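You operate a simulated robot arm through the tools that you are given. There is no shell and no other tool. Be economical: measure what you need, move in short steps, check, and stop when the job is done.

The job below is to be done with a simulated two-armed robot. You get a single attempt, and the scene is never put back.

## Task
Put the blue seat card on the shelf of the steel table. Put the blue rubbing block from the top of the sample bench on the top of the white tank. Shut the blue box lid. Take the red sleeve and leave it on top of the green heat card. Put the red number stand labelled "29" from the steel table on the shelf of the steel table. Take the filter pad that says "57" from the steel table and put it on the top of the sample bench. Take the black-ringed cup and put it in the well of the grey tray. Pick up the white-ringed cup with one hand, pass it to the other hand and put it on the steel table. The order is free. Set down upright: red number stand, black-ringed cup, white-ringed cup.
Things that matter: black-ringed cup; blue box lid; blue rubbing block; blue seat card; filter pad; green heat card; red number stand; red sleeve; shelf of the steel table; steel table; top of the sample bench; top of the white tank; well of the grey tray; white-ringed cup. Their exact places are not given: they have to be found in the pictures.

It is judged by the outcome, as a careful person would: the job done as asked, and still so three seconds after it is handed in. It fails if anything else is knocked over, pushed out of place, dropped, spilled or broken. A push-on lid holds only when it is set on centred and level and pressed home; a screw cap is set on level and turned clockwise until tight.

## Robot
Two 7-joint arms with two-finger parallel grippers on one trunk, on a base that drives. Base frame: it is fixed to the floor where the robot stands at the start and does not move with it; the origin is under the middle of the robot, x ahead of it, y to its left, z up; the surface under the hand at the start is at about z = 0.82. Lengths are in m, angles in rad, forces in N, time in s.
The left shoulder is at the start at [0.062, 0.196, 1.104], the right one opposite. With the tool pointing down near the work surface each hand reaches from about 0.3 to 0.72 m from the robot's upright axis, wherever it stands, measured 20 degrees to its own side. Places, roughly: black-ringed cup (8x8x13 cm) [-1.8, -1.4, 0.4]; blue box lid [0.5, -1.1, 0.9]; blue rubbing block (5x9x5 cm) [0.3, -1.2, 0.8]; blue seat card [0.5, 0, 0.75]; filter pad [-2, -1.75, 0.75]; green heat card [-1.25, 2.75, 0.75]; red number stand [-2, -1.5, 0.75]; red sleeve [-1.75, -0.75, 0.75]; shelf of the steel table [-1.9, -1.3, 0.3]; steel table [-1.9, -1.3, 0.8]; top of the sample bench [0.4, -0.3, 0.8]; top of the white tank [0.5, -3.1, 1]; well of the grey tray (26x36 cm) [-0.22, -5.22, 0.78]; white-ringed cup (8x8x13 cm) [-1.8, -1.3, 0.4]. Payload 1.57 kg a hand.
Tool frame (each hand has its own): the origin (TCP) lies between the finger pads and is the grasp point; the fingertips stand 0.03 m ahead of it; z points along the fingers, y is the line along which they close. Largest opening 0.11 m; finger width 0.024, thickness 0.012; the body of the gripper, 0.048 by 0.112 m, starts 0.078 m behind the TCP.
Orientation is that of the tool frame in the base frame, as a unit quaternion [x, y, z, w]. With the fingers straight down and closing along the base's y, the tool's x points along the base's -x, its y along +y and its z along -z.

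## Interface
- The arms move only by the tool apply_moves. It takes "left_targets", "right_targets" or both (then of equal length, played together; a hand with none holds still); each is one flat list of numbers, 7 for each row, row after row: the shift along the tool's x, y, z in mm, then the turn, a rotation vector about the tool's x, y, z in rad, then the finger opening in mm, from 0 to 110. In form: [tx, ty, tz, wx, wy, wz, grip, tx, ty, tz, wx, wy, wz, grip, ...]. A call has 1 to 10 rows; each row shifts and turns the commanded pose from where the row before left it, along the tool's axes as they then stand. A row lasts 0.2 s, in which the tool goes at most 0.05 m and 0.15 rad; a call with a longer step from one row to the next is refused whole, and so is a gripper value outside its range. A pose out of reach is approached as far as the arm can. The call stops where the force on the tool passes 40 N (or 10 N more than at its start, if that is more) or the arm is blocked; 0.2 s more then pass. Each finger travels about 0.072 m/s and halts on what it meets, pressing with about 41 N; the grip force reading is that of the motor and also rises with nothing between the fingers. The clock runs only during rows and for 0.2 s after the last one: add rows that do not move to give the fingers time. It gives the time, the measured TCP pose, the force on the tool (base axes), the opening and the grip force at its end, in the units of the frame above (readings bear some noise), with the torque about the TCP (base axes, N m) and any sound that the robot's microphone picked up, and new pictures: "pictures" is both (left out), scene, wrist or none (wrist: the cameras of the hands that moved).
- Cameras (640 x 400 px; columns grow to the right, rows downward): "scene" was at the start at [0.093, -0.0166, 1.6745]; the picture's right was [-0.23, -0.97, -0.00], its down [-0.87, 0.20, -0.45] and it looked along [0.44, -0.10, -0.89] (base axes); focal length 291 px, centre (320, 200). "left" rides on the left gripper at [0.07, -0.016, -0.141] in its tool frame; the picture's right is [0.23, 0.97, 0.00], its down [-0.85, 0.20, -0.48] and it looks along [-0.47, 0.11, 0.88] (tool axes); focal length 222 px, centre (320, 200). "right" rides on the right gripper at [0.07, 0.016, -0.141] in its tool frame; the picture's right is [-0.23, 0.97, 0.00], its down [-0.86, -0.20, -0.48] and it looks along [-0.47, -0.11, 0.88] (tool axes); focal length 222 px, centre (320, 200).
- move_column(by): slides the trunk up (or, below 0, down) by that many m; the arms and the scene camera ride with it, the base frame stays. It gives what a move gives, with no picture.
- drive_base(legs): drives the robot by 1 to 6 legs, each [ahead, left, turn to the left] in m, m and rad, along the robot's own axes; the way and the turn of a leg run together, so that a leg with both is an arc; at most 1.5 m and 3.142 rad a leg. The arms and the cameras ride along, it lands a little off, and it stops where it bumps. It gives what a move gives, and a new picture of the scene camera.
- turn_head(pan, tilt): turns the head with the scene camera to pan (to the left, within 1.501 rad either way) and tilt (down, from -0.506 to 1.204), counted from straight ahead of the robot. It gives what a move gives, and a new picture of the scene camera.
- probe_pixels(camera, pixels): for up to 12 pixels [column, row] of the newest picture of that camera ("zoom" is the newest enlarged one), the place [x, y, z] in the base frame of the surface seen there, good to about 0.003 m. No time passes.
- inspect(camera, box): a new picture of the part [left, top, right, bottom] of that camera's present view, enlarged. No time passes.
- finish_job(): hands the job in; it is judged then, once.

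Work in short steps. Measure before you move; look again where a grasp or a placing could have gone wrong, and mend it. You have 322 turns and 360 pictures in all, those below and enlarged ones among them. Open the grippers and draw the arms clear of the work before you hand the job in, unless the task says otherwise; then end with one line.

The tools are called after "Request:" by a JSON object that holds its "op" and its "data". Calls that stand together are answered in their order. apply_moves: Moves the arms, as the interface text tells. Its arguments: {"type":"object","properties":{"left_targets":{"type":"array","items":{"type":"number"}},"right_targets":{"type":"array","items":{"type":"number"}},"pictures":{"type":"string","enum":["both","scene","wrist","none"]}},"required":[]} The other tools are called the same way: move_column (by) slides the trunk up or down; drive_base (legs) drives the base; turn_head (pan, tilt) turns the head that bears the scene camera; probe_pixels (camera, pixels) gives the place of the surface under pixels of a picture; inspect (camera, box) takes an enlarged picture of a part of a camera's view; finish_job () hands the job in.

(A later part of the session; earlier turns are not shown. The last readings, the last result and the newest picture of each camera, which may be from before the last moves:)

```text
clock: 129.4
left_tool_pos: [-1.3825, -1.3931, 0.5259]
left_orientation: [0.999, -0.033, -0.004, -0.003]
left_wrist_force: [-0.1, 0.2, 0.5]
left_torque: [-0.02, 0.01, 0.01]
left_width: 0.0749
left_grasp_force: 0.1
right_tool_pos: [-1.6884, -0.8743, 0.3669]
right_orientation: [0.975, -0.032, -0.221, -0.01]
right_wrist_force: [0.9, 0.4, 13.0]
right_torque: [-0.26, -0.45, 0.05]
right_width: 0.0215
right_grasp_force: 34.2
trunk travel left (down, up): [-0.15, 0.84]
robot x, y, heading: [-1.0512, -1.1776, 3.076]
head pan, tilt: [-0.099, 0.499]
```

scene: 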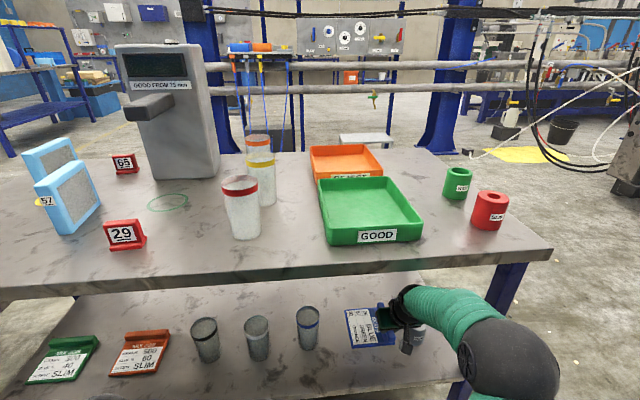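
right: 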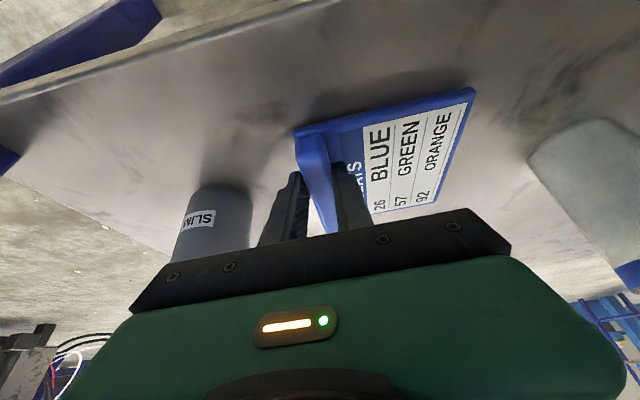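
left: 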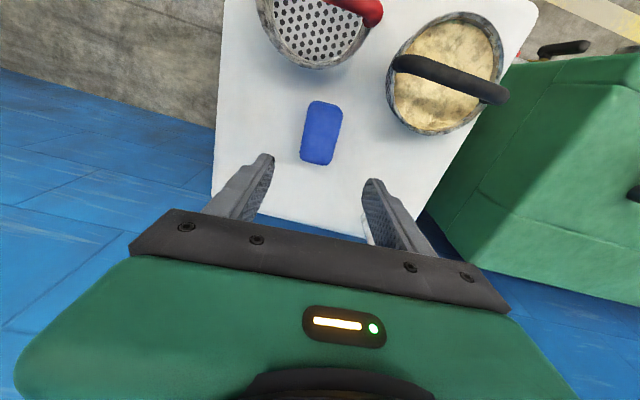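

Contact. Open and withdraw up and back.

Request:
{"op": "apply_moves", "data": {"right_targets": [0, 0, 0, 0, 0, 0, 50, 0, 0, 0, 0, 0, 0, 50, -8.5, 0, -18.1, 0, 0, 0, 50, -12.7, 0, -27.2, 0, 0, 0, 50, 36, 0, -17, 0, 0, 0, 50, 36, 0, -17, 0, 0, 0, 50, 36, 0, -17, 0, 0, 0, 50, 36, 0, -17, 0, 0, 0, 50], "pictures": "scene"}}

Request:
{"op": "inspect", "data": {"camera": "scene", "box": [0, 290, 480, 400]}}

```text
clock: 131.2
left_tool_pos: [-1.3843, -1.3932, 0.5249]
left_orientation: [0.999, -0.033, -0.003, -0.003]
left_wrist_force: [0.7, -0.7, -0.4]
left_torque: [-0.02, 0.04, -0.02]
left_width: 0.0749
left_grasp_force: 0.0
right_tool_pos: [-1.5265, -0.8844, 0.4152]
right_orientation: [0.975, -0.031, -0.219, -0.01]
right_wrist_force: [0.4, 0.0, -0.1]
right_torque: [-0.01, -0.02, -0.01]
right_width: 0.0499
right_grasp_force: 0.0
trunk travel left (down, up): [-0.15, 0.84]
robot x, y, heading: [-1.0472, -1.1824, 3.074]
head pan, tilt: [-0.099, 0.499]
```

scene: 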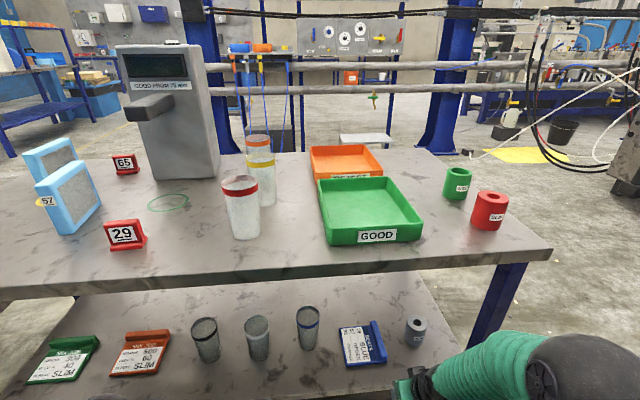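

```text
1.33 times, centred on (240, 345) of scene
```

zoom: 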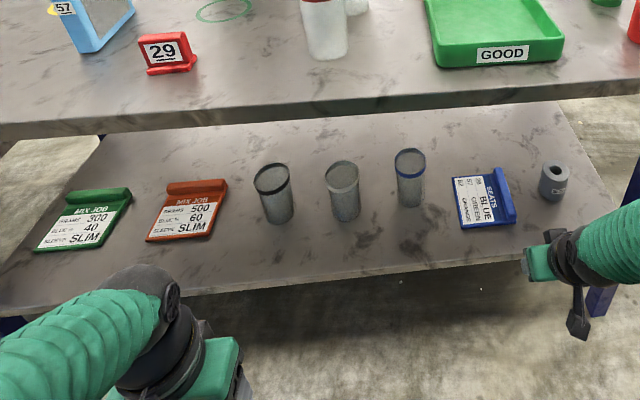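

Seat card is on the shelf. Now the cups: zoom to identify the black- and white-ringed ones and measure.

Request:
{"op": "inspect", "data": {"camera": "scene", "box": [170, 295, 340, 400]}}

Request:
{"op": "probe_pixels", "data": {"camera": "scene", "pixels": [[257, 325], [257, 335], [257, 345], [257, 357], [248, 335], [266, 335], [206, 328], [206, 345], [206, 358], [308, 318], [308, 330], [232, 360]]}}

```text
3.76 times, centred on (255, 348) of scene
```

zoom: 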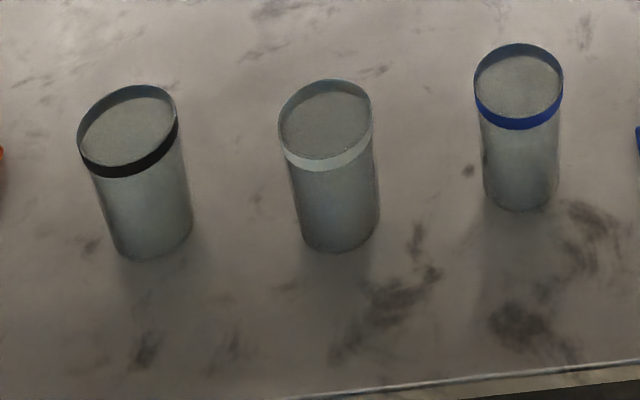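

```text
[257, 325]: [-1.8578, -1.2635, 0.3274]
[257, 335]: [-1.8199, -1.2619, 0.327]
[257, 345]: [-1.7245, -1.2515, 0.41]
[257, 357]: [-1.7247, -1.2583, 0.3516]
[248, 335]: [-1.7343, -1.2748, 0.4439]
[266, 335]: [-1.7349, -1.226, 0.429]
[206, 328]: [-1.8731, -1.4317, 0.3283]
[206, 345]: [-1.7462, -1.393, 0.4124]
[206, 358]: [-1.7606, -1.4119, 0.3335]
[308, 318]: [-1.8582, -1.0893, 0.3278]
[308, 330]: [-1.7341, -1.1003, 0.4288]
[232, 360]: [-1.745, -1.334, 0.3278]
```

Middle cup is white-ringed, left one black-ringed; both hold powder, so keep them level. I shift left 0.28 m and pitch the right tool to 45°, opened wide.

Request:
{"op": "drive_base", "data": {"legs": [[0, 0.28, 0]]}}

Request:
{"op": "apply_moves", "data": {"right_targets": [0, 0, 0, 0, -0.1163, 0, 110, 0, 0, 0, 0, -0.1163, 0, 110, 0, 0, 0, 0, -0.1163, 0, 110], "pictures": "both"}}

```text
clock: 133.2
left_tool_pos: [-1.4043, -1.6599, 0.5245]
left_orientation: [0.999, -0.037, -0.004, -0.002]
left_wrist_force: [-0.2, -0.7, 0.4]
left_torque: [0.01, 0.01, 0.0]
left_width: 0.075
left_grasp_force: 0.0
right_tool_pos: [-1.5429, -1.152, 0.4148]
right_orientation: [0.975, -0.034, -0.219, -0.009]
right_wrist_force: [0.6, 0.3, -0.2]
right_torque: [-0.02, 0.03, 0.04]
right_width: 0.0503
right_grasp_force: 0.0
trunk travel left (down, up): [-0.15, 0.84]
robot x, y, heading: [-1.0685, -1.4485, 3.071]
head pan, tilt: [-0.099, 0.499]
```

scene: 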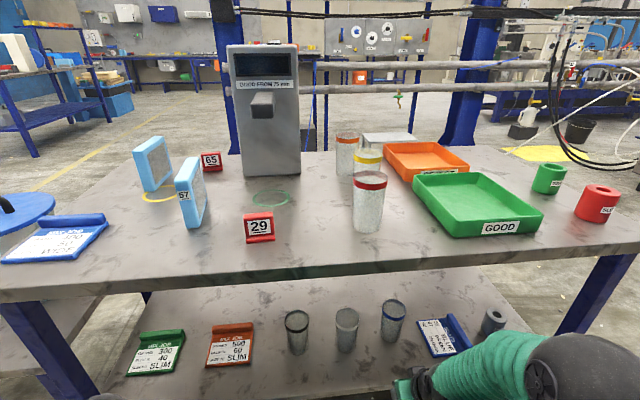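

```text
clock: 133.9
left_tool_pos: [-1.4026, -1.6617, 0.5234]
left_orientation: [0.999, -0.035, -0.004, -0.003]
left_wrist_force: [-0.8, 0.6, -0.3]
left_torque: [-0.01, 0.0, 0.0]
left_width: 0.0751
left_grasp_force: 0.0
right_tool_pos: [-1.5437, -1.1515, 0.4157]
right_orientation: [0.922, -0.031, -0.386, -0.016]
right_wrist_force: [-0.3, -0.5, 0.4]
right_torque: [0.03, 0.0, -0.02]
right_width: 0.1101
right_grasp_force: 0.2
trunk travel left (down, up): [-0.15, 0.84]
robot x, y, heading: [-1.0662, -1.4478, 3.072]
head pan, tilt: [-0.099, 0.499]
```

scene: 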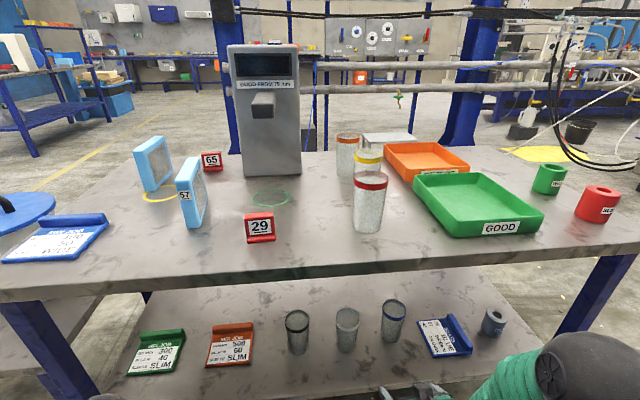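
right: 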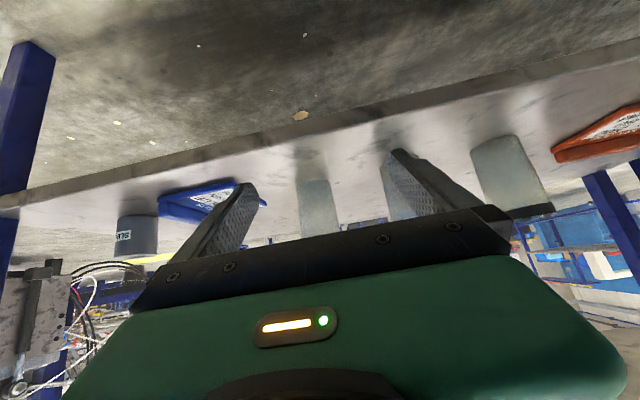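

Measure the white (347,330) and black (297,332) cups from here.

Request:
{"op": "inspect", "data": {"camera": "scene", "box": [270, 285, 420, 375]}}

Request:
{"op": "probe_pixels", "data": {"camera": "scene", "pixels": [[347, 322], [347, 332], [347, 342], [347, 350], [340, 332], [354, 332], [297, 324], [297, 334], [297, 344], [291, 334], [304, 334], [347, 326]]}}

```text
4.27 times, centred on (345, 330) of scene
```

zoom: 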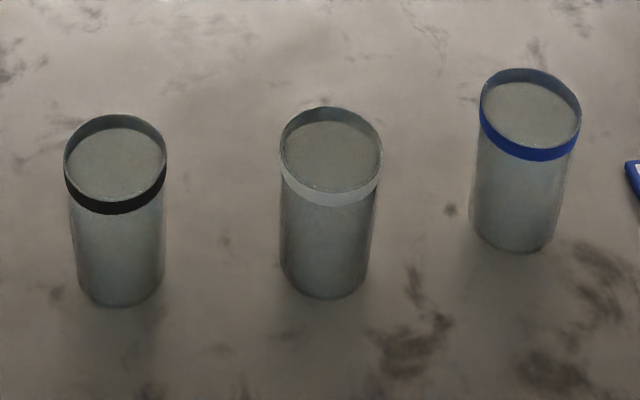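

```text
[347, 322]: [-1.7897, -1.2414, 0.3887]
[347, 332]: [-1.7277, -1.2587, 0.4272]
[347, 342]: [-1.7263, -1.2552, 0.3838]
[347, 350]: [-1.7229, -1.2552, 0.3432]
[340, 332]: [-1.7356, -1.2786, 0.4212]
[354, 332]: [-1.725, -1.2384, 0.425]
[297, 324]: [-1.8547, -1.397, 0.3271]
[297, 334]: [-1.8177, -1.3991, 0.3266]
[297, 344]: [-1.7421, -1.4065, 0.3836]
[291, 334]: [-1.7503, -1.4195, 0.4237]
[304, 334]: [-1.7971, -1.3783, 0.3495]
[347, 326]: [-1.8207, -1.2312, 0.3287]
```

Cup centre ≈ (−1.760, −1.251). Align laterally, lower 31 mm, and advance 140 mm, then check.

Request:
{"op": "apply_moves", "data": {"right_targets": [0, 38.1, 0, 0, 0, 0, 110, 0, 38.1, 0, 0, 0, 0, 110, 0, 38.1, 0, 0, 0, 0, 110, 21.9, 0, 21.9, 0, 0, 0, 110, -33, 0, 33, 0, 0, 0, 110, -33, 0, 33, 0, 0, 0, 110, -33, 0, 33, 0, 0, 0, 110], "pictures": "both"}}

```text
clock: 135.6
left_tool_pos: [-1.4027, -1.6624, 0.5245]
left_orientation: [0.999, -0.036, -0.004, -0.004]
left_wrist_force: [-0.3, -0.1, 0.3]
left_torque: [0.01, 0.04, 0.03]
left_width: 0.0749
left_grasp_force: 0.0
right_tool_pos: [-1.6893, -1.2571, 0.3856]
right_orientation: [0.922, -0.031, -0.385, -0.016]
right_wrist_force: [1.0, -0.1, -0.6]
right_torque: [0.04, 0.0, 0.01]
right_width: 0.1101
right_grasp_force: 0.1
trunk travel left (down, up): [-0.15, 0.84]
robot x, y, heading: [-1.0665, -1.4506, 3.067]
head pan, tilt: [-0.099, 0.499]
```

scene: 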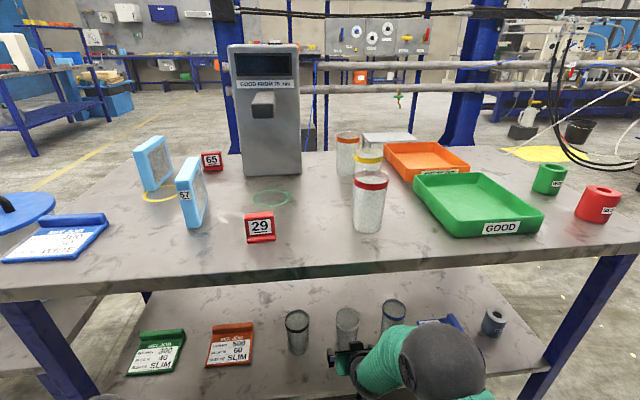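
right: 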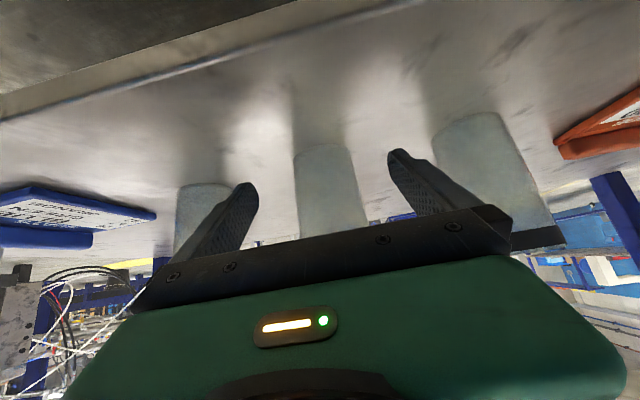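

Cup lies centred between the fingers. Advance 70 mm and close.

Request:
{"op": "apply_moves", "data": {"right_targets": [-25, 0, 25, 0, 0, 0, 110, -25, 0, 25, 0, 0, 0, 110, 0, 0, 0, 0, 0, 0, 60, 0, 0, 0, 0, 0, 0, 60, 0, 0, 0, 0, 0, 0, 60, 0, 0, 0, 0, 0, 0, 60], "pictures": "wrist"}}

```text
clock: 136.9
left_tool_pos: [-1.403, -1.6618, 0.523]
left_orientation: [0.999, -0.035, -0.004, -0.003]
left_wrist_force: [-0.1, 0.2, -0.1]
left_torque: [0.0, -0.01, 0.02]
left_width: 0.075
left_grasp_force: 0.1
right_tool_pos: [-1.7597, -1.2532, 0.3863]
right_orientation: [0.922, -0.032, -0.386, -0.016]
right_wrist_force: [-0.1, -0.6, 0.6]
right_torque: [-0.11, 0.01, 0.01]
right_width: 0.0676
right_grasp_force: 41.0
trunk travel left (down, up): [-0.15, 0.84]
robot x, y, heading: [-1.0697, -1.4474, 3.075]
head pan, tilt: [-0.099, 0.499]
```

right: 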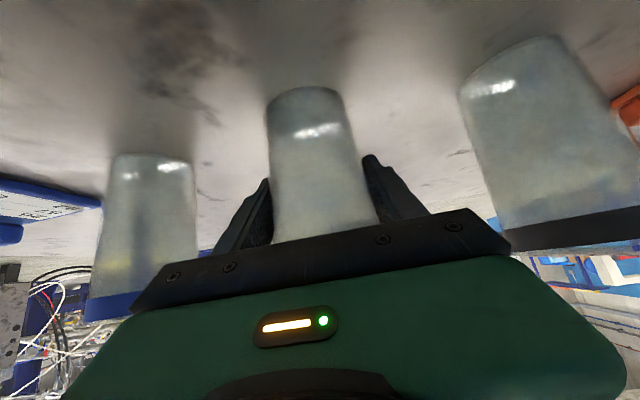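

Gripped (67.6 mm, 41 N). Lift 60 mm and draw straight back 250 mm.

Request:
{"op": "apply_moves", "data": {"right_targets": [-10, 0, -10, 0, 0, 0, 55, -16, 0, -16, 0, 0, 0, 55, -16, 0, -16, 0, 0, 0, 55, 20, 0, -20, 0, 0, 0, 55, 27, 0, -27, 0, 0, 0, 55, 27, 0, -27, 0, 0, 0, 55, 27, 0, -27, 0, 0, 0, 55, 27, 0, -27, 0, 0, 0, 55, 27, 0, -27, 0, 0, 0, 55, 20, 0, -20, 0, 0, 0, 55], "pictures": "both"}}

```text
clock: 139.2
left_tool_pos: [-1.4032, -1.661, 0.5241]
left_orientation: [0.999, -0.035, -0.002, -0.003]
left_wrist_force: [0.4, 0.6, 0.8]
left_torque: [0.02, -0.03, 0.0]
left_width: 0.0749
left_grasp_force: 0.1
right_tool_pos: [-1.5238, -1.2714, 0.439]
right_orientation: [0.922, -0.032, -0.385, -0.016]
right_wrist_force: [0.7, 0.1, -1.2]
right_torque: [0.01, 0.01, -0.03]
right_width: 0.0676
right_grasp_force: 40.9
right hand out of reach, approached as far as the arm can: row 10
trunk travel left (down, up): [-0.15, 0.84]
robot x, y, heading: [-1.0697, -1.4493, 3.079]
head pan, tilt: [-0.099, 0.499]
```

scene: 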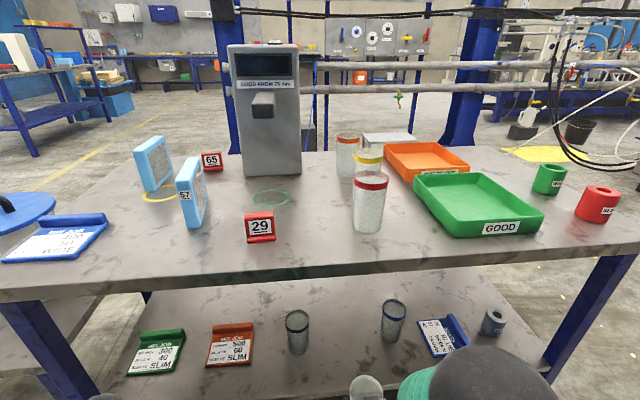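
right: 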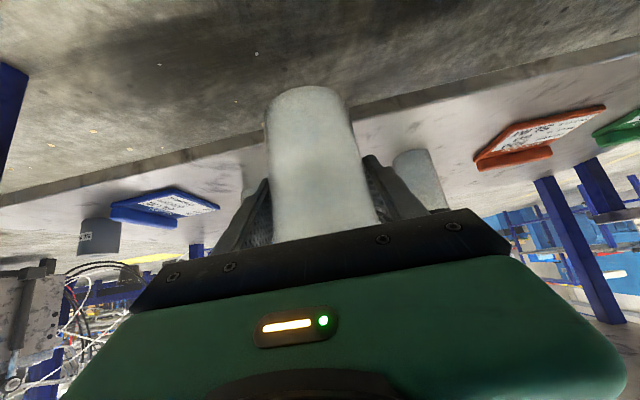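

Back off 0.4 m and raise the trunk 0.65 m for the handover above table height.

Request:
{"op": "drive_base", "data": {"legs": [[-0.4, 0, 0]]}}

Request:
{"op": "move_column", "data": {"by": 0.4}}

Request:
{"op": "move_column", "data": {"by": 0.25}}

Request:
{"op": "turn_head", "data": {"pan": -0.1, "tilt": 0.9}}

```text
clock: 141.6
left_tool_pos: [-1.012, -1.689, 0.5254]
left_orientation: [0.999, -0.032, -0.004, -0.003]
left_wrist_force: [0.6, -0.4, -0.5]
left_torque: [0.0, 0.01, 0.0]
left_width: 0.0749
left_grasp_force: 0.0
right_tool_pos: [-1.138, -1.3001, 0.4395]
right_orientation: [0.922, -0.028, -0.386, -0.014]
right_wrist_force: [-0.5, -0.7, 0.0]
right_torque: [0.0, -0.02, -0.01]
right_width: 0.0672
right_grasp_force: 40.3
trunk travel left (down, up): [-0.15, 0.84]
robot x, y, heading: [-0.68, -1.4757, 3.076]
head pan, tilt: [-0.099, 0.499]
```

scene: 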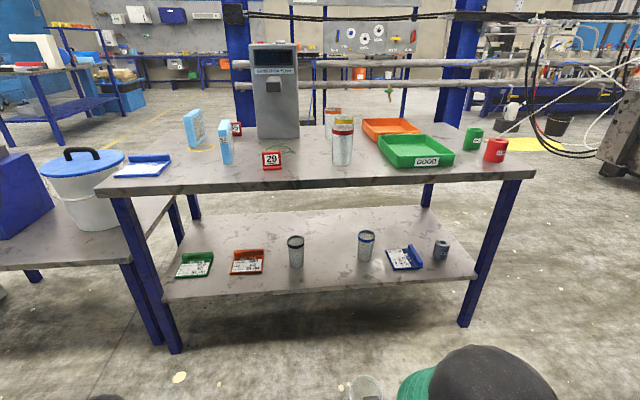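

```text
clock: 145.4
left_tool_pos: [-1.0138, -1.6891, 0.9241]
left_orientation: [0.999, -0.031, -0.004, -0.003]
left_wrist_force: [-0.5, 0.1, 1.0]
left_torque: [-0.02, 0.0, 0.01]
left_width: 0.0751
left_grasp_force: 0.0
right_tool_pos: [-1.1372, -1.3014, 0.8402]
right_orientation: [0.922, -0.028, -0.386, -0.014]
right_wrist_force: [0.1, 0.1, 0.0]
right_torque: [-0.01, -0.03, -0.01]
right_width: 0.0672
right_grasp_force: 41.0
trunk travel left (down, up): [-0.55, 0.44]
robot x, y, heading: [-0.6789, -1.4727, 3.085]
head pan, tilt: [-0.099, 0.499]
```

```text
clock: 148.0
left_tool_pos: [-1.0136, -1.6892, 1.1742]
left_orientation: [1.0, -0.031, -0.004, -0.003]
left_wrist_force: [0.7, 1.5, 0.2]
left_torque: [0.01, 0.03, -0.04]
left_width: 0.0751
left_grasp_force: 0.1
right_tool_pos: [-1.1387, -1.3003, 1.0894]
right_orientation: [0.922, -0.029, -0.386, -0.015]
right_wrist_force: [-0.1, -0.3, 0.1]
right_torque: [-0.04, -0.02, 0.0]
right_width: 0.0671
right_grasp_force: 40.9
trunk travel left (down, up): [-0.8, 0.19]
robot x, y, heading: [-0.6808, -1.4778, 3.074]
head pan, tilt: [-0.099, 0.499]
```

```text
clock: 148.9
left_tool_pos: [-1.0133, -1.6895, 1.1743]
left_orientation: [1.0, -0.031, -0.004, -0.002]
left_wrist_force: [-0.3, -0.3, 0.0]
left_torque: [-0.02, -0.01, 0.03]
left_width: 0.0753
left_grasp_force: 0.1
right_tool_pos: [-1.1393, -1.3002, 1.0891]
right_orientation: [0.922, -0.028, -0.385, -0.015]
right_wrist_force: [0.6, 0.3, -0.6]
right_torque: [0.03, -0.01, 0.0]
right_width: 0.0671
right_grasp_force: 41.1
trunk travel left (down, up): [-0.8, 0.19]
robot x, y, heading: [-0.6787, -1.4735, 3.083]
head pan, tilt: [-0.099, 0.901]
```

scene: 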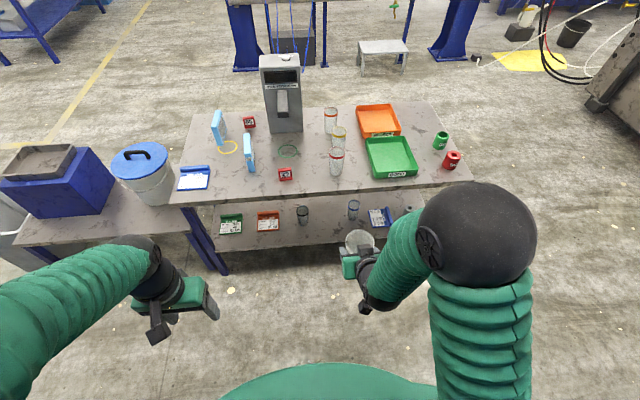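

Bring the cup toward the robot's midline (110 mm left) and raise/open the left hand.

Request:
{"op": "apply_moves", "data": {"right_targets": [0, 28, 0, 0, 0, 0, 55, 0, 28, 0, 0, 0, 0, 55, 0, 28, 0, 0, 0, 0, 55, 0, 28, 0, 0, 0, 0, 55], "left_targets": [0, 0, -40, 0, 0, 0, 110, -20, 0, -40, 0, 0, 0, 110, -30, 0, -20, 0, 0, 0, 110, -30, 0, 0, 0, 0, 0, 110], "pictures": "both"}}

```text
clock: 149.9
left_tool_pos: [-1.0942, -1.6878, 1.2746]
left_orientation: [1.0, -0.031, -0.004, -0.003]
left_wrist_force: [0.1, -0.2, -0.9]
left_torque: [0.03, -0.03, 0.0]
left_width: 0.1103
left_grasp_force: 0.1
right_tool_pos: [-1.1487, -1.4035, 1.0889]
right_orientation: [0.922, -0.037, -0.386, -0.02]
right_wrist_force: [-0.2, 0.2, -0.5]
right_torque: [-0.01, 0.0, 0.01]
right_width: 0.0669
right_grasp_force: 40.7
trunk travel left (down, up): [-0.8, 0.19]
robot x, y, heading: [-0.68, -1.4732, 3.078]
head pan, tilt: [-0.099, 0.901]
```

scene: 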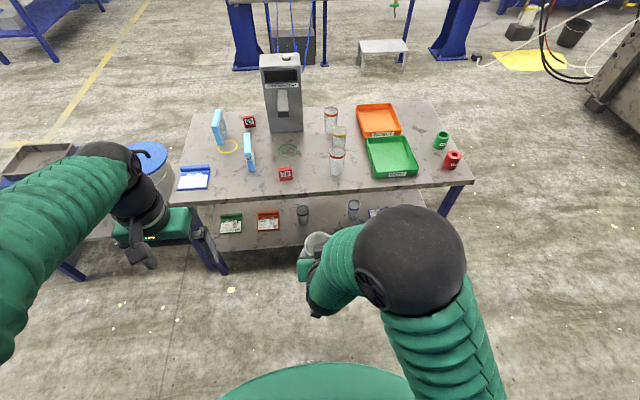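
right: 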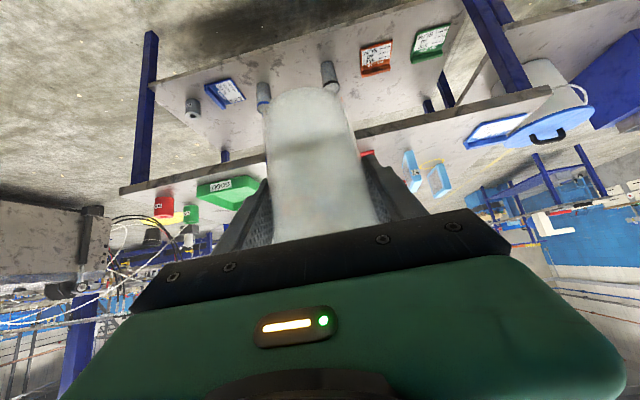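
left: 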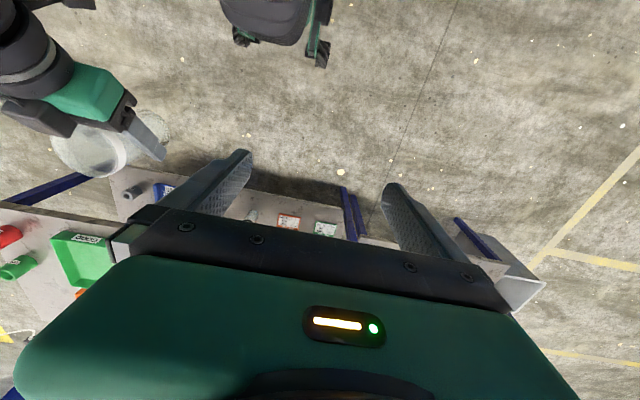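

Measure the cup's rim from the left camera and the scene camera.

Request:
{"op": "inspect", "data": {"camera": "scene", "box": [280, 215, 360, 265]}}

Request:
{"op": "probe_pixels", "data": {"camera": "left", "pixels": [[119, 155], [60, 150], [100, 172], [110, 165], [122, 140], [150, 140]]}}

Request:
{"op": "probe_pixels", "data": {"camera": "scene", "pixels": [[316, 232], [306, 240], [310, 246], [328, 234], [316, 247], [304, 236]]}}

```text
8.00 times, centred on (320, 240) of scene
```

zoom: 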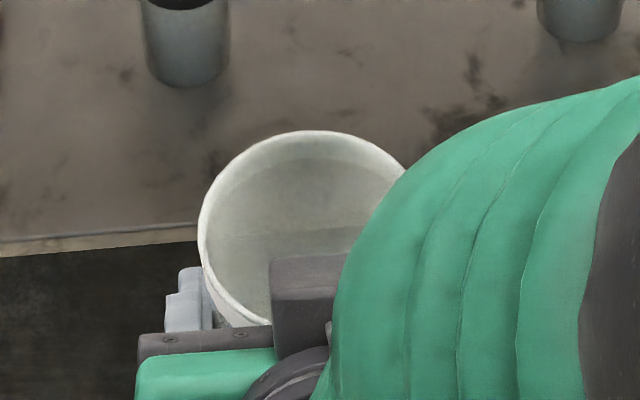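

```text
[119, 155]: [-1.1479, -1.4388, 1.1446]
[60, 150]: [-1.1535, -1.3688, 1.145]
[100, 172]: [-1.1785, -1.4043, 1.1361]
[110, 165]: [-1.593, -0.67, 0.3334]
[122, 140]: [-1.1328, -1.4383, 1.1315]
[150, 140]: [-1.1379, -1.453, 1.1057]
```

```text
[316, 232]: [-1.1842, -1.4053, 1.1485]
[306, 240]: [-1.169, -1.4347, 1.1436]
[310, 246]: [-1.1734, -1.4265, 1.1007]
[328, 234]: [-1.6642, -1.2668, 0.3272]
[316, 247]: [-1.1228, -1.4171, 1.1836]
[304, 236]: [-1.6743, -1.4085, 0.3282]
```

Rim centre ≈ (−1.147, −1.404), top 1.157. Move the left hand over it at z 1.275 (5 mm forward of the axis).

Request:
{"op": "apply_moves", "data": {"left_targets": [-11, -40, 0, 0, 0, 0, 110, -11, -40, 0, 0, 0, 0, 110, -11, -40, 0, 0, 0, 0, 110, -11, -40, 0, 0, 0, 0, 110, -11, -40, 0, 0, 0, 0, 110, -11, -40, 0, 0, 0, 0, 110, -11, -40, 0, 0, 0, 0, 110], "pictures": "both"}}

```text
clock: 151.5
left_tool_pos: [-1.1517, -1.3974, 1.2765]
left_orientation: [0.999, -0.032, -0.003, -0.001]
left_wrist_force: [0.6, -0.3, -0.2]
left_torque: [0.01, -0.02, 0.0]
left_width: 0.1096
left_grasp_force: 0.1
right_tool_pos: [-1.1485, -1.4046, 1.0905]
right_orientation: [0.921, -0.035, -0.387, -0.015]
right_wrist_force: [-1.0, 1.3, -0.3]
right_torque: [-0.01, 0.01, 0.0]
right_width: 0.0668
right_grasp_force: 41.3
trunk travel left (down, up): [-0.8, 0.19]
robot x, y, heading: [-0.6771, -1.4754, 3.081]
head pan, tilt: [-0.099, 0.901]
```

scene: 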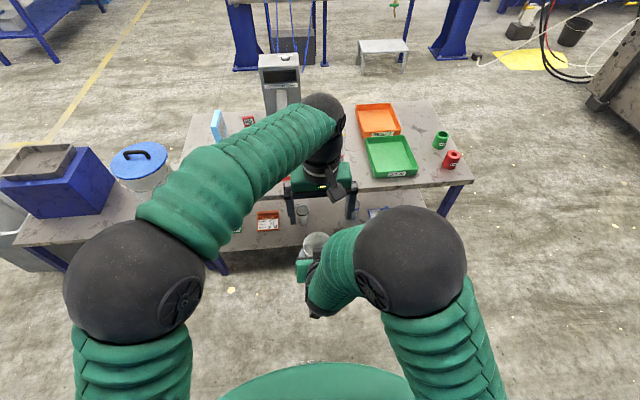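
left: 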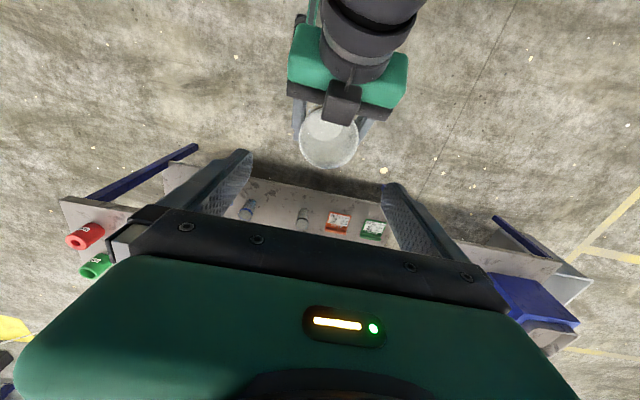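

Check rim extents in the left camera.

Request:
{"op": "probe_pixels", "data": {"camera": "left", "pixels": [[302, 140], [301, 145], [356, 142], [357, 138], [328, 166], [341, 105], [341, 120]]}}

```text
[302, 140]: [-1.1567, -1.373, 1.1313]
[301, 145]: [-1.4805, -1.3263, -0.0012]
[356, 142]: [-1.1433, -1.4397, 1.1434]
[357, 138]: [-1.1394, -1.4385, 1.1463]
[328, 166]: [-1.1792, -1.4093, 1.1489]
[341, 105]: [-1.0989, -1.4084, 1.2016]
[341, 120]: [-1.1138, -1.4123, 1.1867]
```

Shift 9 mm, lower 122 mm carefully around the rim.

Request:
{"op": "apply_moves", "data": {"left_targets": [0, 9, 20, 0, 0, 0, 110, 0, 0, 30, 0, 0, 0, 110, 0, 0, 30, 0, 0, 0, 110, 0, 0, 25, 0, 0, 0, 110, 0, 0, 17, 0, 0, 0, 110], "pictures": "both"}}

```text
clock: 152.7
left_tool_pos: [-1.153, -1.4069, 1.1549]
left_orientation: [1.0, -0.031, -0.003, -0.003]
left_wrist_force: [-0.7, 0.2, 0.3]
left_torque: [0.02, -0.01, -0.01]
left_width: 0.1098
left_grasp_force: 0.1
right_tool_pos: [-1.148, -1.4075, 1.091]
right_orientation: [0.921, -0.034, -0.387, -0.015]
right_wrist_force: [0.4, 1.1, -0.5]
right_torque: [-0.01, -0.02, -0.03]
right_width: 0.0668
right_grasp_force: 40.9
trunk travel left (down, up): [-0.8, 0.19]
robot x, y, heading: [-0.6793, -1.4757, 3.077]
head pan, tilt: [-0.099, 0.901]
```

scene: 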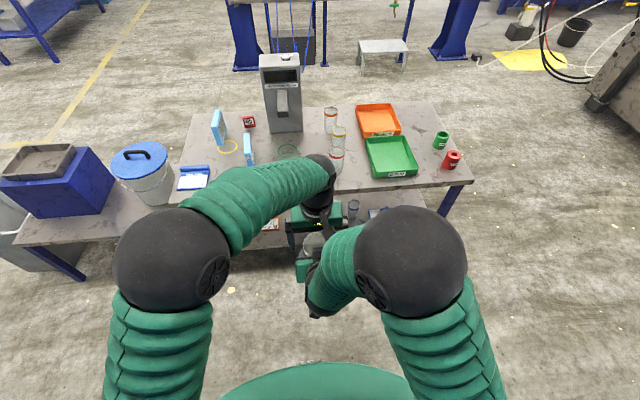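
left: 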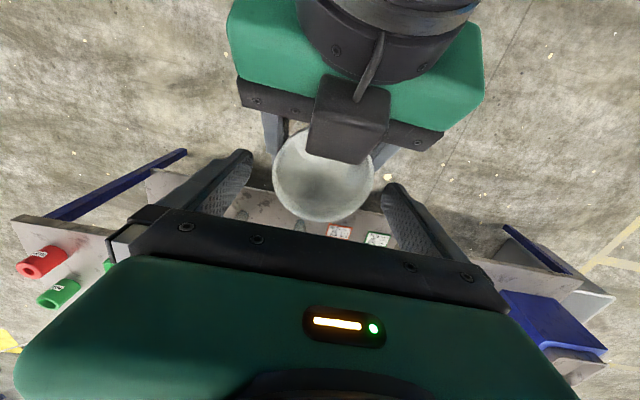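

Fingers straddle the rim. Close the left hand.

Request:
{"op": "apply_moves", "data": {"left_targets": [0, 0, 0, 0, 0, 0, 90, 0, 0, 0, 0, 0, 0, 75, 0, 0, 0, 0, 0, 0, 60, 0, 0, 0, 0, 0, 0, 60, 0, 0, 0, 0, 0, 0, 60], "pictures": "wrist"}}

```text
clock: 153.9
left_tool_pos: [-1.154, -1.4081, 1.1552]
left_orientation: [1.0, -0.031, -0.005, -0.002]
left_wrist_force: [0.5, -6.9, 1.5]
left_torque: [0.08, -0.13, -0.12]
left_width: 0.0676
left_grasp_force: 41.1
right_tool_pos: [-1.1483, -1.4072, 1.0914]
right_orientation: [0.921, -0.034, -0.388, -0.015]
right_wrist_force: [0.0, 7.2, -2.6]
right_torque: [-0.52, 0.12, 0.08]
right_width: 0.0669
right_grasp_force: 40.9
trunk travel left (down, up): [-0.8, 0.19]
robot x, y, heading: [-0.6774, -1.4732, 3.077]
head pan, tilt: [-0.099, 0.901]
```

left: 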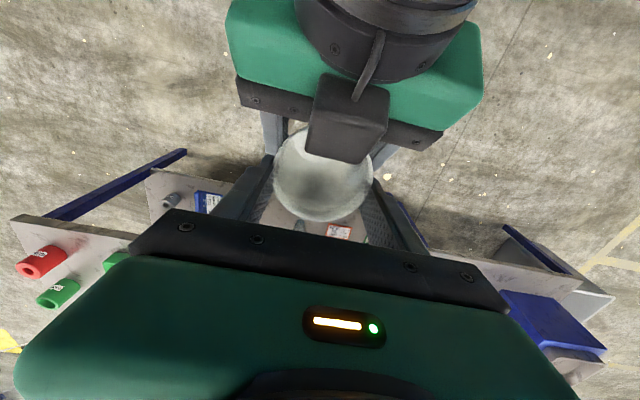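

Both hold it. Open the right hand and draw it horizontally back 150 mm.

Request:
{"op": "apply_moves", "data": {"right_targets": [0, 0, 0, 0, 0, 0, 85, 0, 0, 0, 0, 0, 0, 100, 0, 0, 0, 0, 0, 0, 100, 14, 0, -14, 0, 0, 0, 100, 20, 0, -20, 0, 0, 0, 100, 25, 0, -25, 0, 0, 0, 100, 25, 0, -25, 0, 0, 0, 100, 22, 0, -22, 0, 0, 0, 100], "pictures": "both"}}

```text
clock: 155.5
left_tool_pos: [-1.1556, -1.4047, 1.1596]
left_orientation: [0.999, -0.032, -0.01, -0.007]
left_wrist_force: [-11.7, 10.8, 6.6]
left_torque: [0.73, 0.65, 0.03]
left_width: 0.0676
left_grasp_force: 41.5
right_tool_pos: [-1.083, -1.3823, 1.0893]
right_orientation: [0.911, -0.126, -0.39, -0.048]
right_wrist_force: [11.3, -10.1, -7.3]
right_torque: [0.14, -0.42, 0.91]
right_width: 0.106
right_grasp_force: 3.3
right hand out of reach, approached as far as the arm can: row 6, 7, 8
trunk travel left (down, up): [-0.8, 0.19]
robot x, y, heading: [-0.6778, -1.4734, 3.081]
head pan, tilt: [-0.099, 0.901]
stopped in row 8 (right hand): the arm was blocked; the commanded pose is now the measured one
```

scene: 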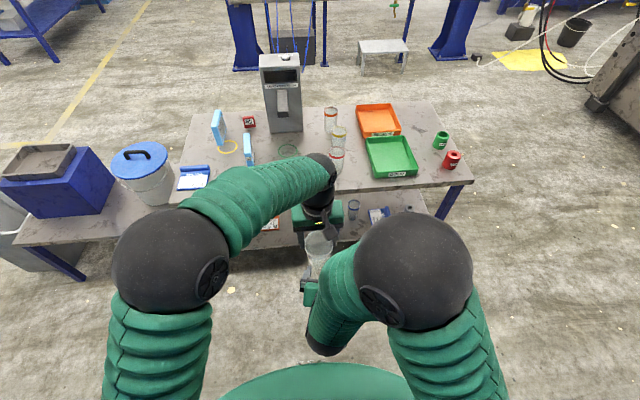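
right: 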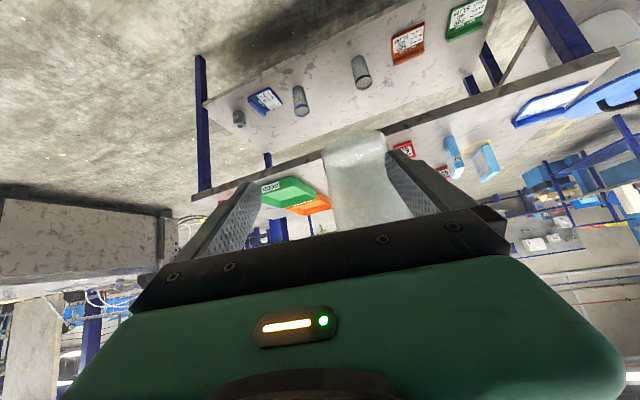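

The right arm hit its near limit and a finger touches the cup. I relieve by shifting the right hand 10 mm left, then take the cup forward out with the left hand.

Request:
{"op": "apply_moves", "data": {"right_targets": [0, 10, 0, 0, 0, 0, 110, 0, 0, 0, 0, 0, 0, 110], "pictures": "wrist"}}

```text
clock: 156.1
left_tool_pos: [-1.1529, -1.4079, 1.1573]
left_orientation: [0.999, -0.032, -0.004, -0.003]
left_wrist_force: [-4.8, 3.5, 3.4]
left_torque: [0.21, 0.31, -0.07]
left_width: 0.066
left_grasp_force: 40.8
right_tool_pos: [-1.0892, -1.3883, 1.0939]
right_orientation: [0.908, -0.133, -0.394, -0.048]
right_wrist_force: [5.6, -3.2, -2.2]
right_torque: [0.1, -0.17, 0.38]
right_width: 0.1098
right_grasp_force: 0.0
trunk travel left (down, up): [-0.8, 0.19]
robot x, y, heading: [-0.6805, -1.4748, 3.082]
head pan, tilt: [-0.099, 0.901]
```

right: 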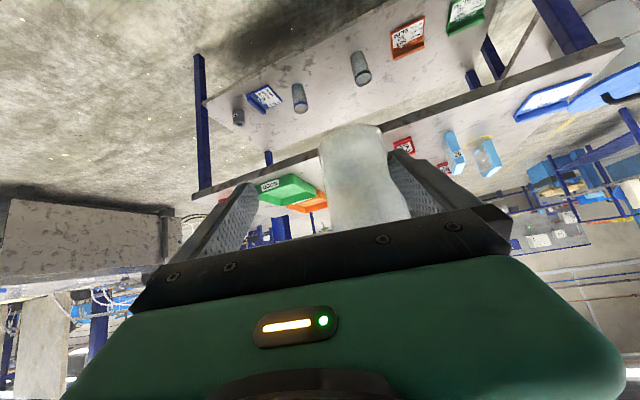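

Still touching the −y finger; shift 12 mm more to the left.

Request:
{"op": "apply_moves", "data": {"right_targets": [0, 12, 0, 0, 0, 0, 110, 0, 0, 0, 0, 0, 0, 110], "pictures": "wrist"}}

```text
clock: 156.7
left_tool_pos: [-1.1531, -1.4068, 1.1579]
left_orientation: [0.999, -0.032, -0.004, -0.002]
left_wrist_force: [0.4, 0.1, -1.2]
left_torque: [0.0, -0.02, 0.01]
left_width: 0.0658
left_grasp_force: 41.5
right_tool_pos: [-1.0948, -1.396, 1.0974]
right_orientation: [0.905, -0.141, -0.398, -0.049]
right_wrist_force: [0.6, 0.4, 0.1]
right_torque: [-0.02, -0.01, -0.01]
right_width: 0.1102
right_grasp_force: 0.1
trunk travel left (down, up): [-0.8, 0.19]
robot x, y, heading: [-0.6777, -1.4753, 3.083]
head pan, tilt: [-0.099, 0.901]
```

right: 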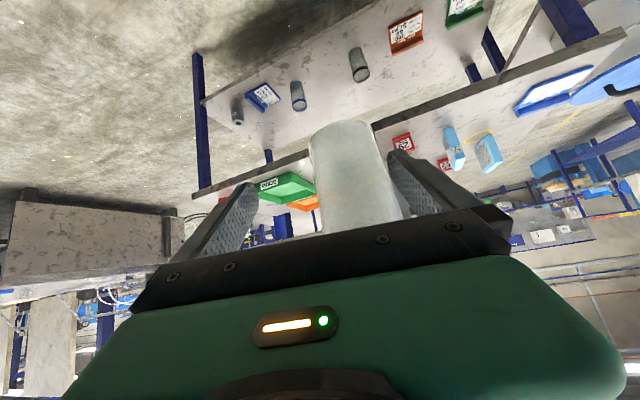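

Free now (no forces). The left hand carries the cup forward 120 mm.

Request:
{"op": "apply_moves", "data": {"left_targets": [-15, 0, 0, 0, 0, 0, 55, -25, 0, 0, 0, 0, 0, 55, -30, 0, 0, 0, 0, 0, 55, -30, 0, 0, 0, 0, 0, 55, -20, 0, 0, 0, 0, 0, 55], "pictures": "both"}}

```text
clock: 157.9
left_tool_pos: [-1.2726, -1.3995, 1.1557]
left_orientation: [0.999, -0.033, -0.005, -0.004]
left_wrist_force: [-0.7, -0.5, -0.3]
left_torque: [0.02, -0.01, 0.07]
left_width: 0.0652
left_grasp_force: 40.8
right_tool_pos: [-1.0959, -1.3988, 1.0964]
right_orientation: [0.906, -0.138, -0.398, -0.046]
right_wrist_force: [-0.5, 0.4, 0.4]
right_torque: [0.0, 0.0, 0.01]
right_width: 0.1098
right_grasp_force: 0.0
trunk travel left (down, up): [-0.8, 0.19]
robot x, y, heading: [-0.6797, -1.4733, 3.085]
head pan, tilt: [-0.099, 0.901]
```

scene: 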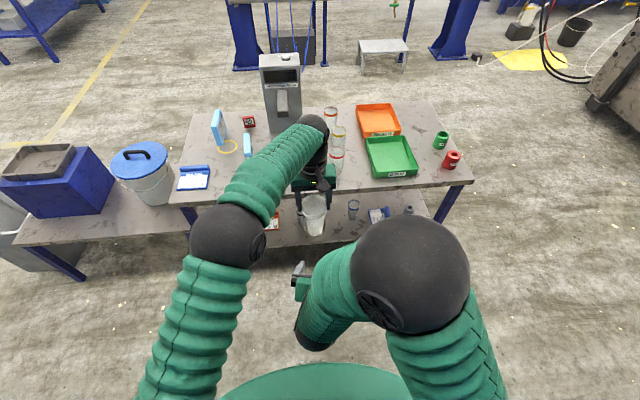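
left: 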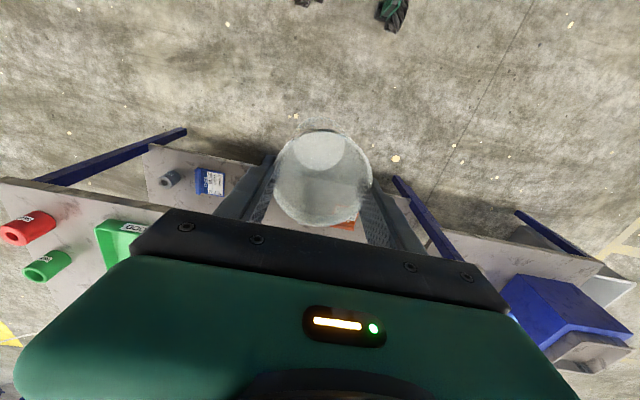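

Check the cup's attitude in the left hand.

Request:
{"op": "inspect", "data": {"camera": "scene", "box": [270, 170, 360, 250]}}

Request:
{"op": "inspect", "data": {"camera": "left", "box": [220, 80, 440, 260]}}

Request:
{"op": "inspect", "data": {"camera": "right", "box": [160, 40, 480, 240]}}

```text
5.00 times, centred on (315, 210) of scene
```

zoom: 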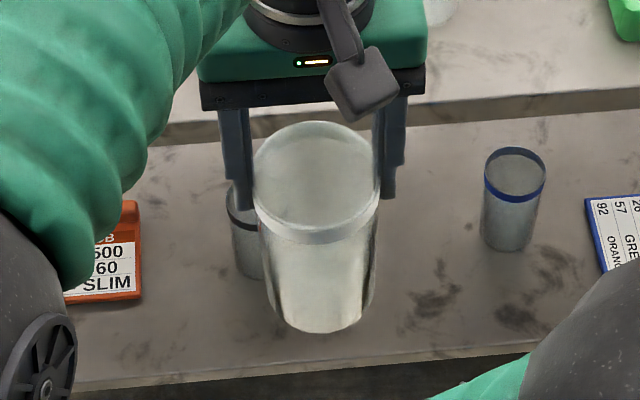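

```text
2.22 times, centred on (330, 170) of left
```

zoom: 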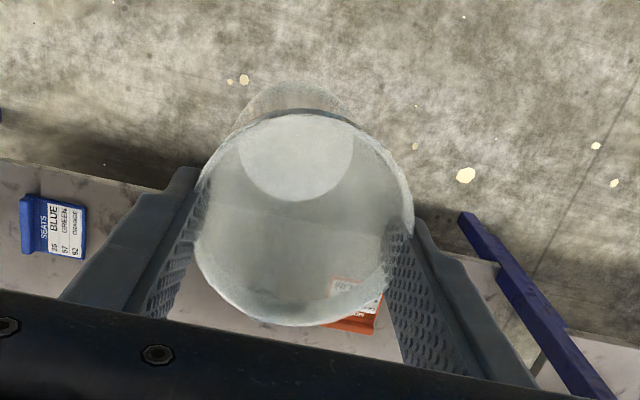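

```text
2.00 times, centred on (320, 140) of right
```

zoom: 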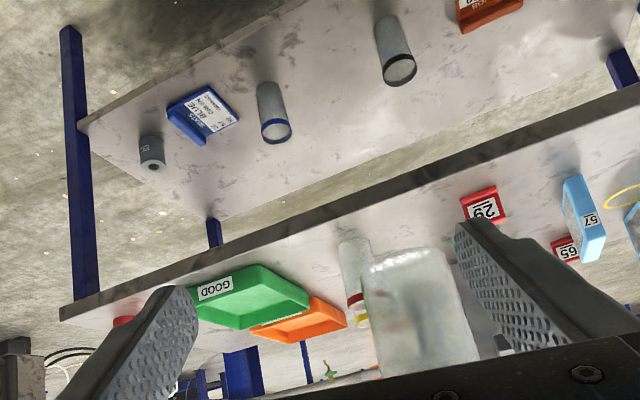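

The cup looks upright. Drive 0.35 m toward the table, then look for the free place beneath.

Request:
{"op": "drive_base", "data": {"legs": [[0.35, 0, 0]]}}

Request:
{"op": "turn_head", "data": {"pan": 0.0, "tilt": 0.85}}

Request:
{"op": "inspect", "data": {"camera": "left", "box": [0, 0, 640, 400]}}

```text
clock: 160.2
left_tool_pos: [-1.6156, -1.3717, 1.1583]
left_orientation: [0.999, -0.036, -0.007, -0.003]
left_wrist_force: [-0.4, 0.2, -0.3]
left_torque: [0.02, -0.01, 0.02]
left_width: 0.0653
left_grasp_force: 41.0
right_tool_pos: [-1.4392, -1.3769, 1.0992]
right_orientation: [0.904, -0.137, -0.402, -0.043]
right_wrist_force: [-0.6, 0.1, -0.4]
right_torque: [0.04, 0.01, 0.01]
right_width: 0.1102
right_grasp_force: 0.0
trunk travel left (down, up): [-0.8, 0.19]
robot x, y, heading: [-1.0263, -1.4538, 3.07]
head pan, tilt: [-0.099, 0.901]
```

scene: 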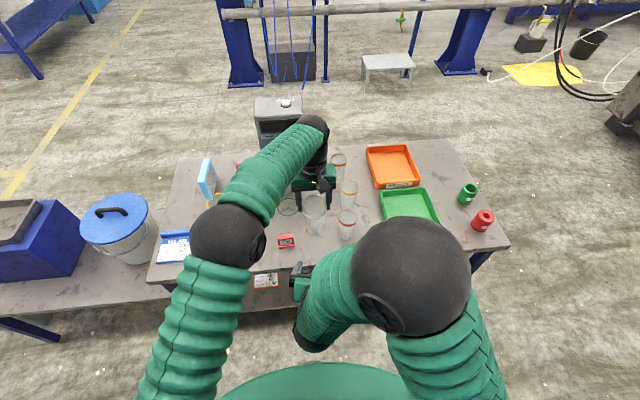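

```text
clock: 160.9
left_tool_pos: [-1.6173, -1.3712, 1.1574]
left_orientation: [0.999, -0.037, -0.006, -0.003]
left_wrist_force: [0.9, 0.0, -0.5]
left_torque: [-0.01, -0.01, 0.02]
left_width: 0.0654
left_grasp_force: 41.0
right_tool_pos: [-1.4435, -1.3739, 1.1021]
right_orientation: [0.902, -0.144, -0.405, -0.043]
right_wrist_force: [-0.1, -0.2, -0.1]
right_torque: [-0.01, 0.01, 0.02]
right_width: 0.1101
right_grasp_force: 0.1
trunk travel left (down, up): [-0.8, 0.19]
robot x, y, heading: [-1.0281, -1.4556, 3.07]
head pan, tilt: [0.0, 0.85]
```

scene: 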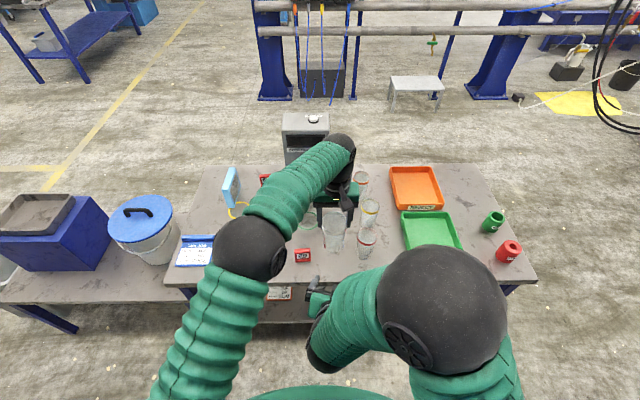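

```text
1.00 times, centred on (320, 200) of left (not enlarged: the box is as wide or as high as the picture)
```

zoom: 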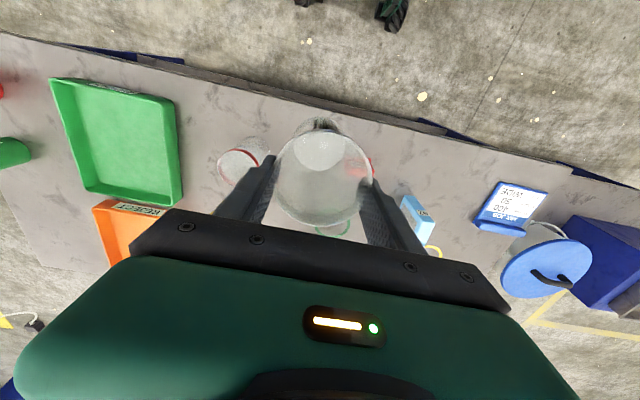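

Probe the table surroundings in this view.

Request:
{"op": "probe_pixels", "data": {"camera": "zoom", "pixels": [[430, 165], [450, 180], [371, 165], [412, 205], [485, 220], [500, 185], [180, 150], [232, 160], [200, 150], [200, 120], [430, 140], [330, 228]]}}

Request:
{"op": "probe_pixels", "data": {"camera": "scene", "pixels": [[302, 255], [302, 262], [365, 240], [365, 265], [200, 262], [370, 212], [240, 265], [340, 268], [310, 225], [230, 190], [440, 250]]}}

```text
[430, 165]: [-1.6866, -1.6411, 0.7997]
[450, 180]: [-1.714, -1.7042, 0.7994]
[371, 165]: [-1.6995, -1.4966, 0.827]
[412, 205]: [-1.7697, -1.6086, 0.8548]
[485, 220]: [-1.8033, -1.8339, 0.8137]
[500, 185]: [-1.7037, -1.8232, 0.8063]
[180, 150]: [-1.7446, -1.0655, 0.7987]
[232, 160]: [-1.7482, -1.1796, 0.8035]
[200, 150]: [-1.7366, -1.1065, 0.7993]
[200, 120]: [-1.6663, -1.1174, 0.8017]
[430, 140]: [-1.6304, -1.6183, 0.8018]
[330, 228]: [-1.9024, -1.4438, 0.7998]
```

```text
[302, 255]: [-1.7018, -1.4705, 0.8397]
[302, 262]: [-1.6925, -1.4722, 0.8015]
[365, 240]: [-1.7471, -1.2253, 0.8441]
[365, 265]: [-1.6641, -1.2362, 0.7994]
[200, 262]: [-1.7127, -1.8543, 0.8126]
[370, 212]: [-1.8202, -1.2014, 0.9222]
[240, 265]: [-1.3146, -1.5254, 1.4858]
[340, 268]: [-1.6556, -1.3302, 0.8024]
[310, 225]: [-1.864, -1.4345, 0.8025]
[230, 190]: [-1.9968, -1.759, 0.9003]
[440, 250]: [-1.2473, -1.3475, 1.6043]
```

Spot (−1.69, −1.352) is free (29-stand at y −1.48, red-ring cup at (−1.77, −1.215)). First clear the right hand to its side and move the left one above the spot.

Request:
{"op": "apply_moves", "data": {"right_targets": [0, -40, 0, 0, 0, 0, 110, 0, -40, 0, 0, 0, 0, 110, 0, -40, 0, 0, 0, 0, 110, 0, -40, 0, -0.075, 0, -0.075, 110, 0, -40, 0, -0.075, 0, -0.075, 110], "left_targets": [-17, -2, 0, 0, 0, 0, 55, -17, -2, 0, 0, 0, 0, 55, -17, -2, 0, 0, 0, 0, 55, -17, -2, 0, 0, 0, 0, 55, -16, -2, 0, 0, 0, 0, 55], "pictures": "scene"}}

```text
clock: 162.1
left_tool_pos: [-1.6612, -1.3665, 1.1543]
left_orientation: [0.999, -0.036, -0.006, -0.002]
left_wrist_force: [-0.7, -0.5, -0.3]
left_torque: [0.01, 0.01, 0.0]
left_width: 0.0653
left_grasp_force: 41.0
left hand out of reach, approached as far as the arm can: row 3, 4, 5
right_tool_pos: [-1.4904, -1.2202, 1.0683]
right_orientation: [0.914, -0.041, -0.404, -0.005]
right_wrist_force: [-0.2, 0.2, 0.3]
right_torque: [-0.03, 0.03, -0.02]
right_width: 0.1101
right_grasp_force: 0.1
right hand out of reach, approached as far as the arm can: row 1, 2, 3, 4, 5
trunk travel left (down, up): [-0.8, 0.19]
robot x, y, heading: [-1.0251, -1.4491, 3.07]
head pan, tilt: [0.0, 0.85]
```

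scene: 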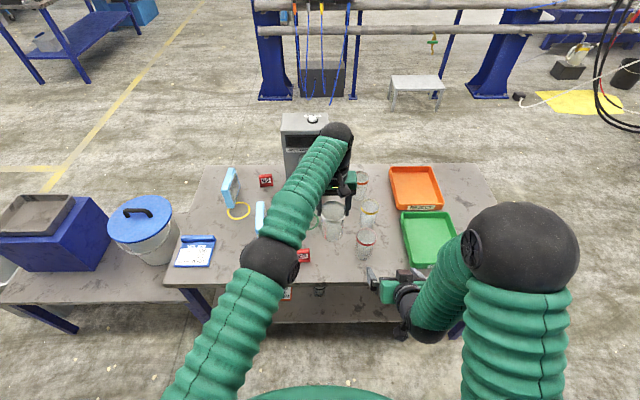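

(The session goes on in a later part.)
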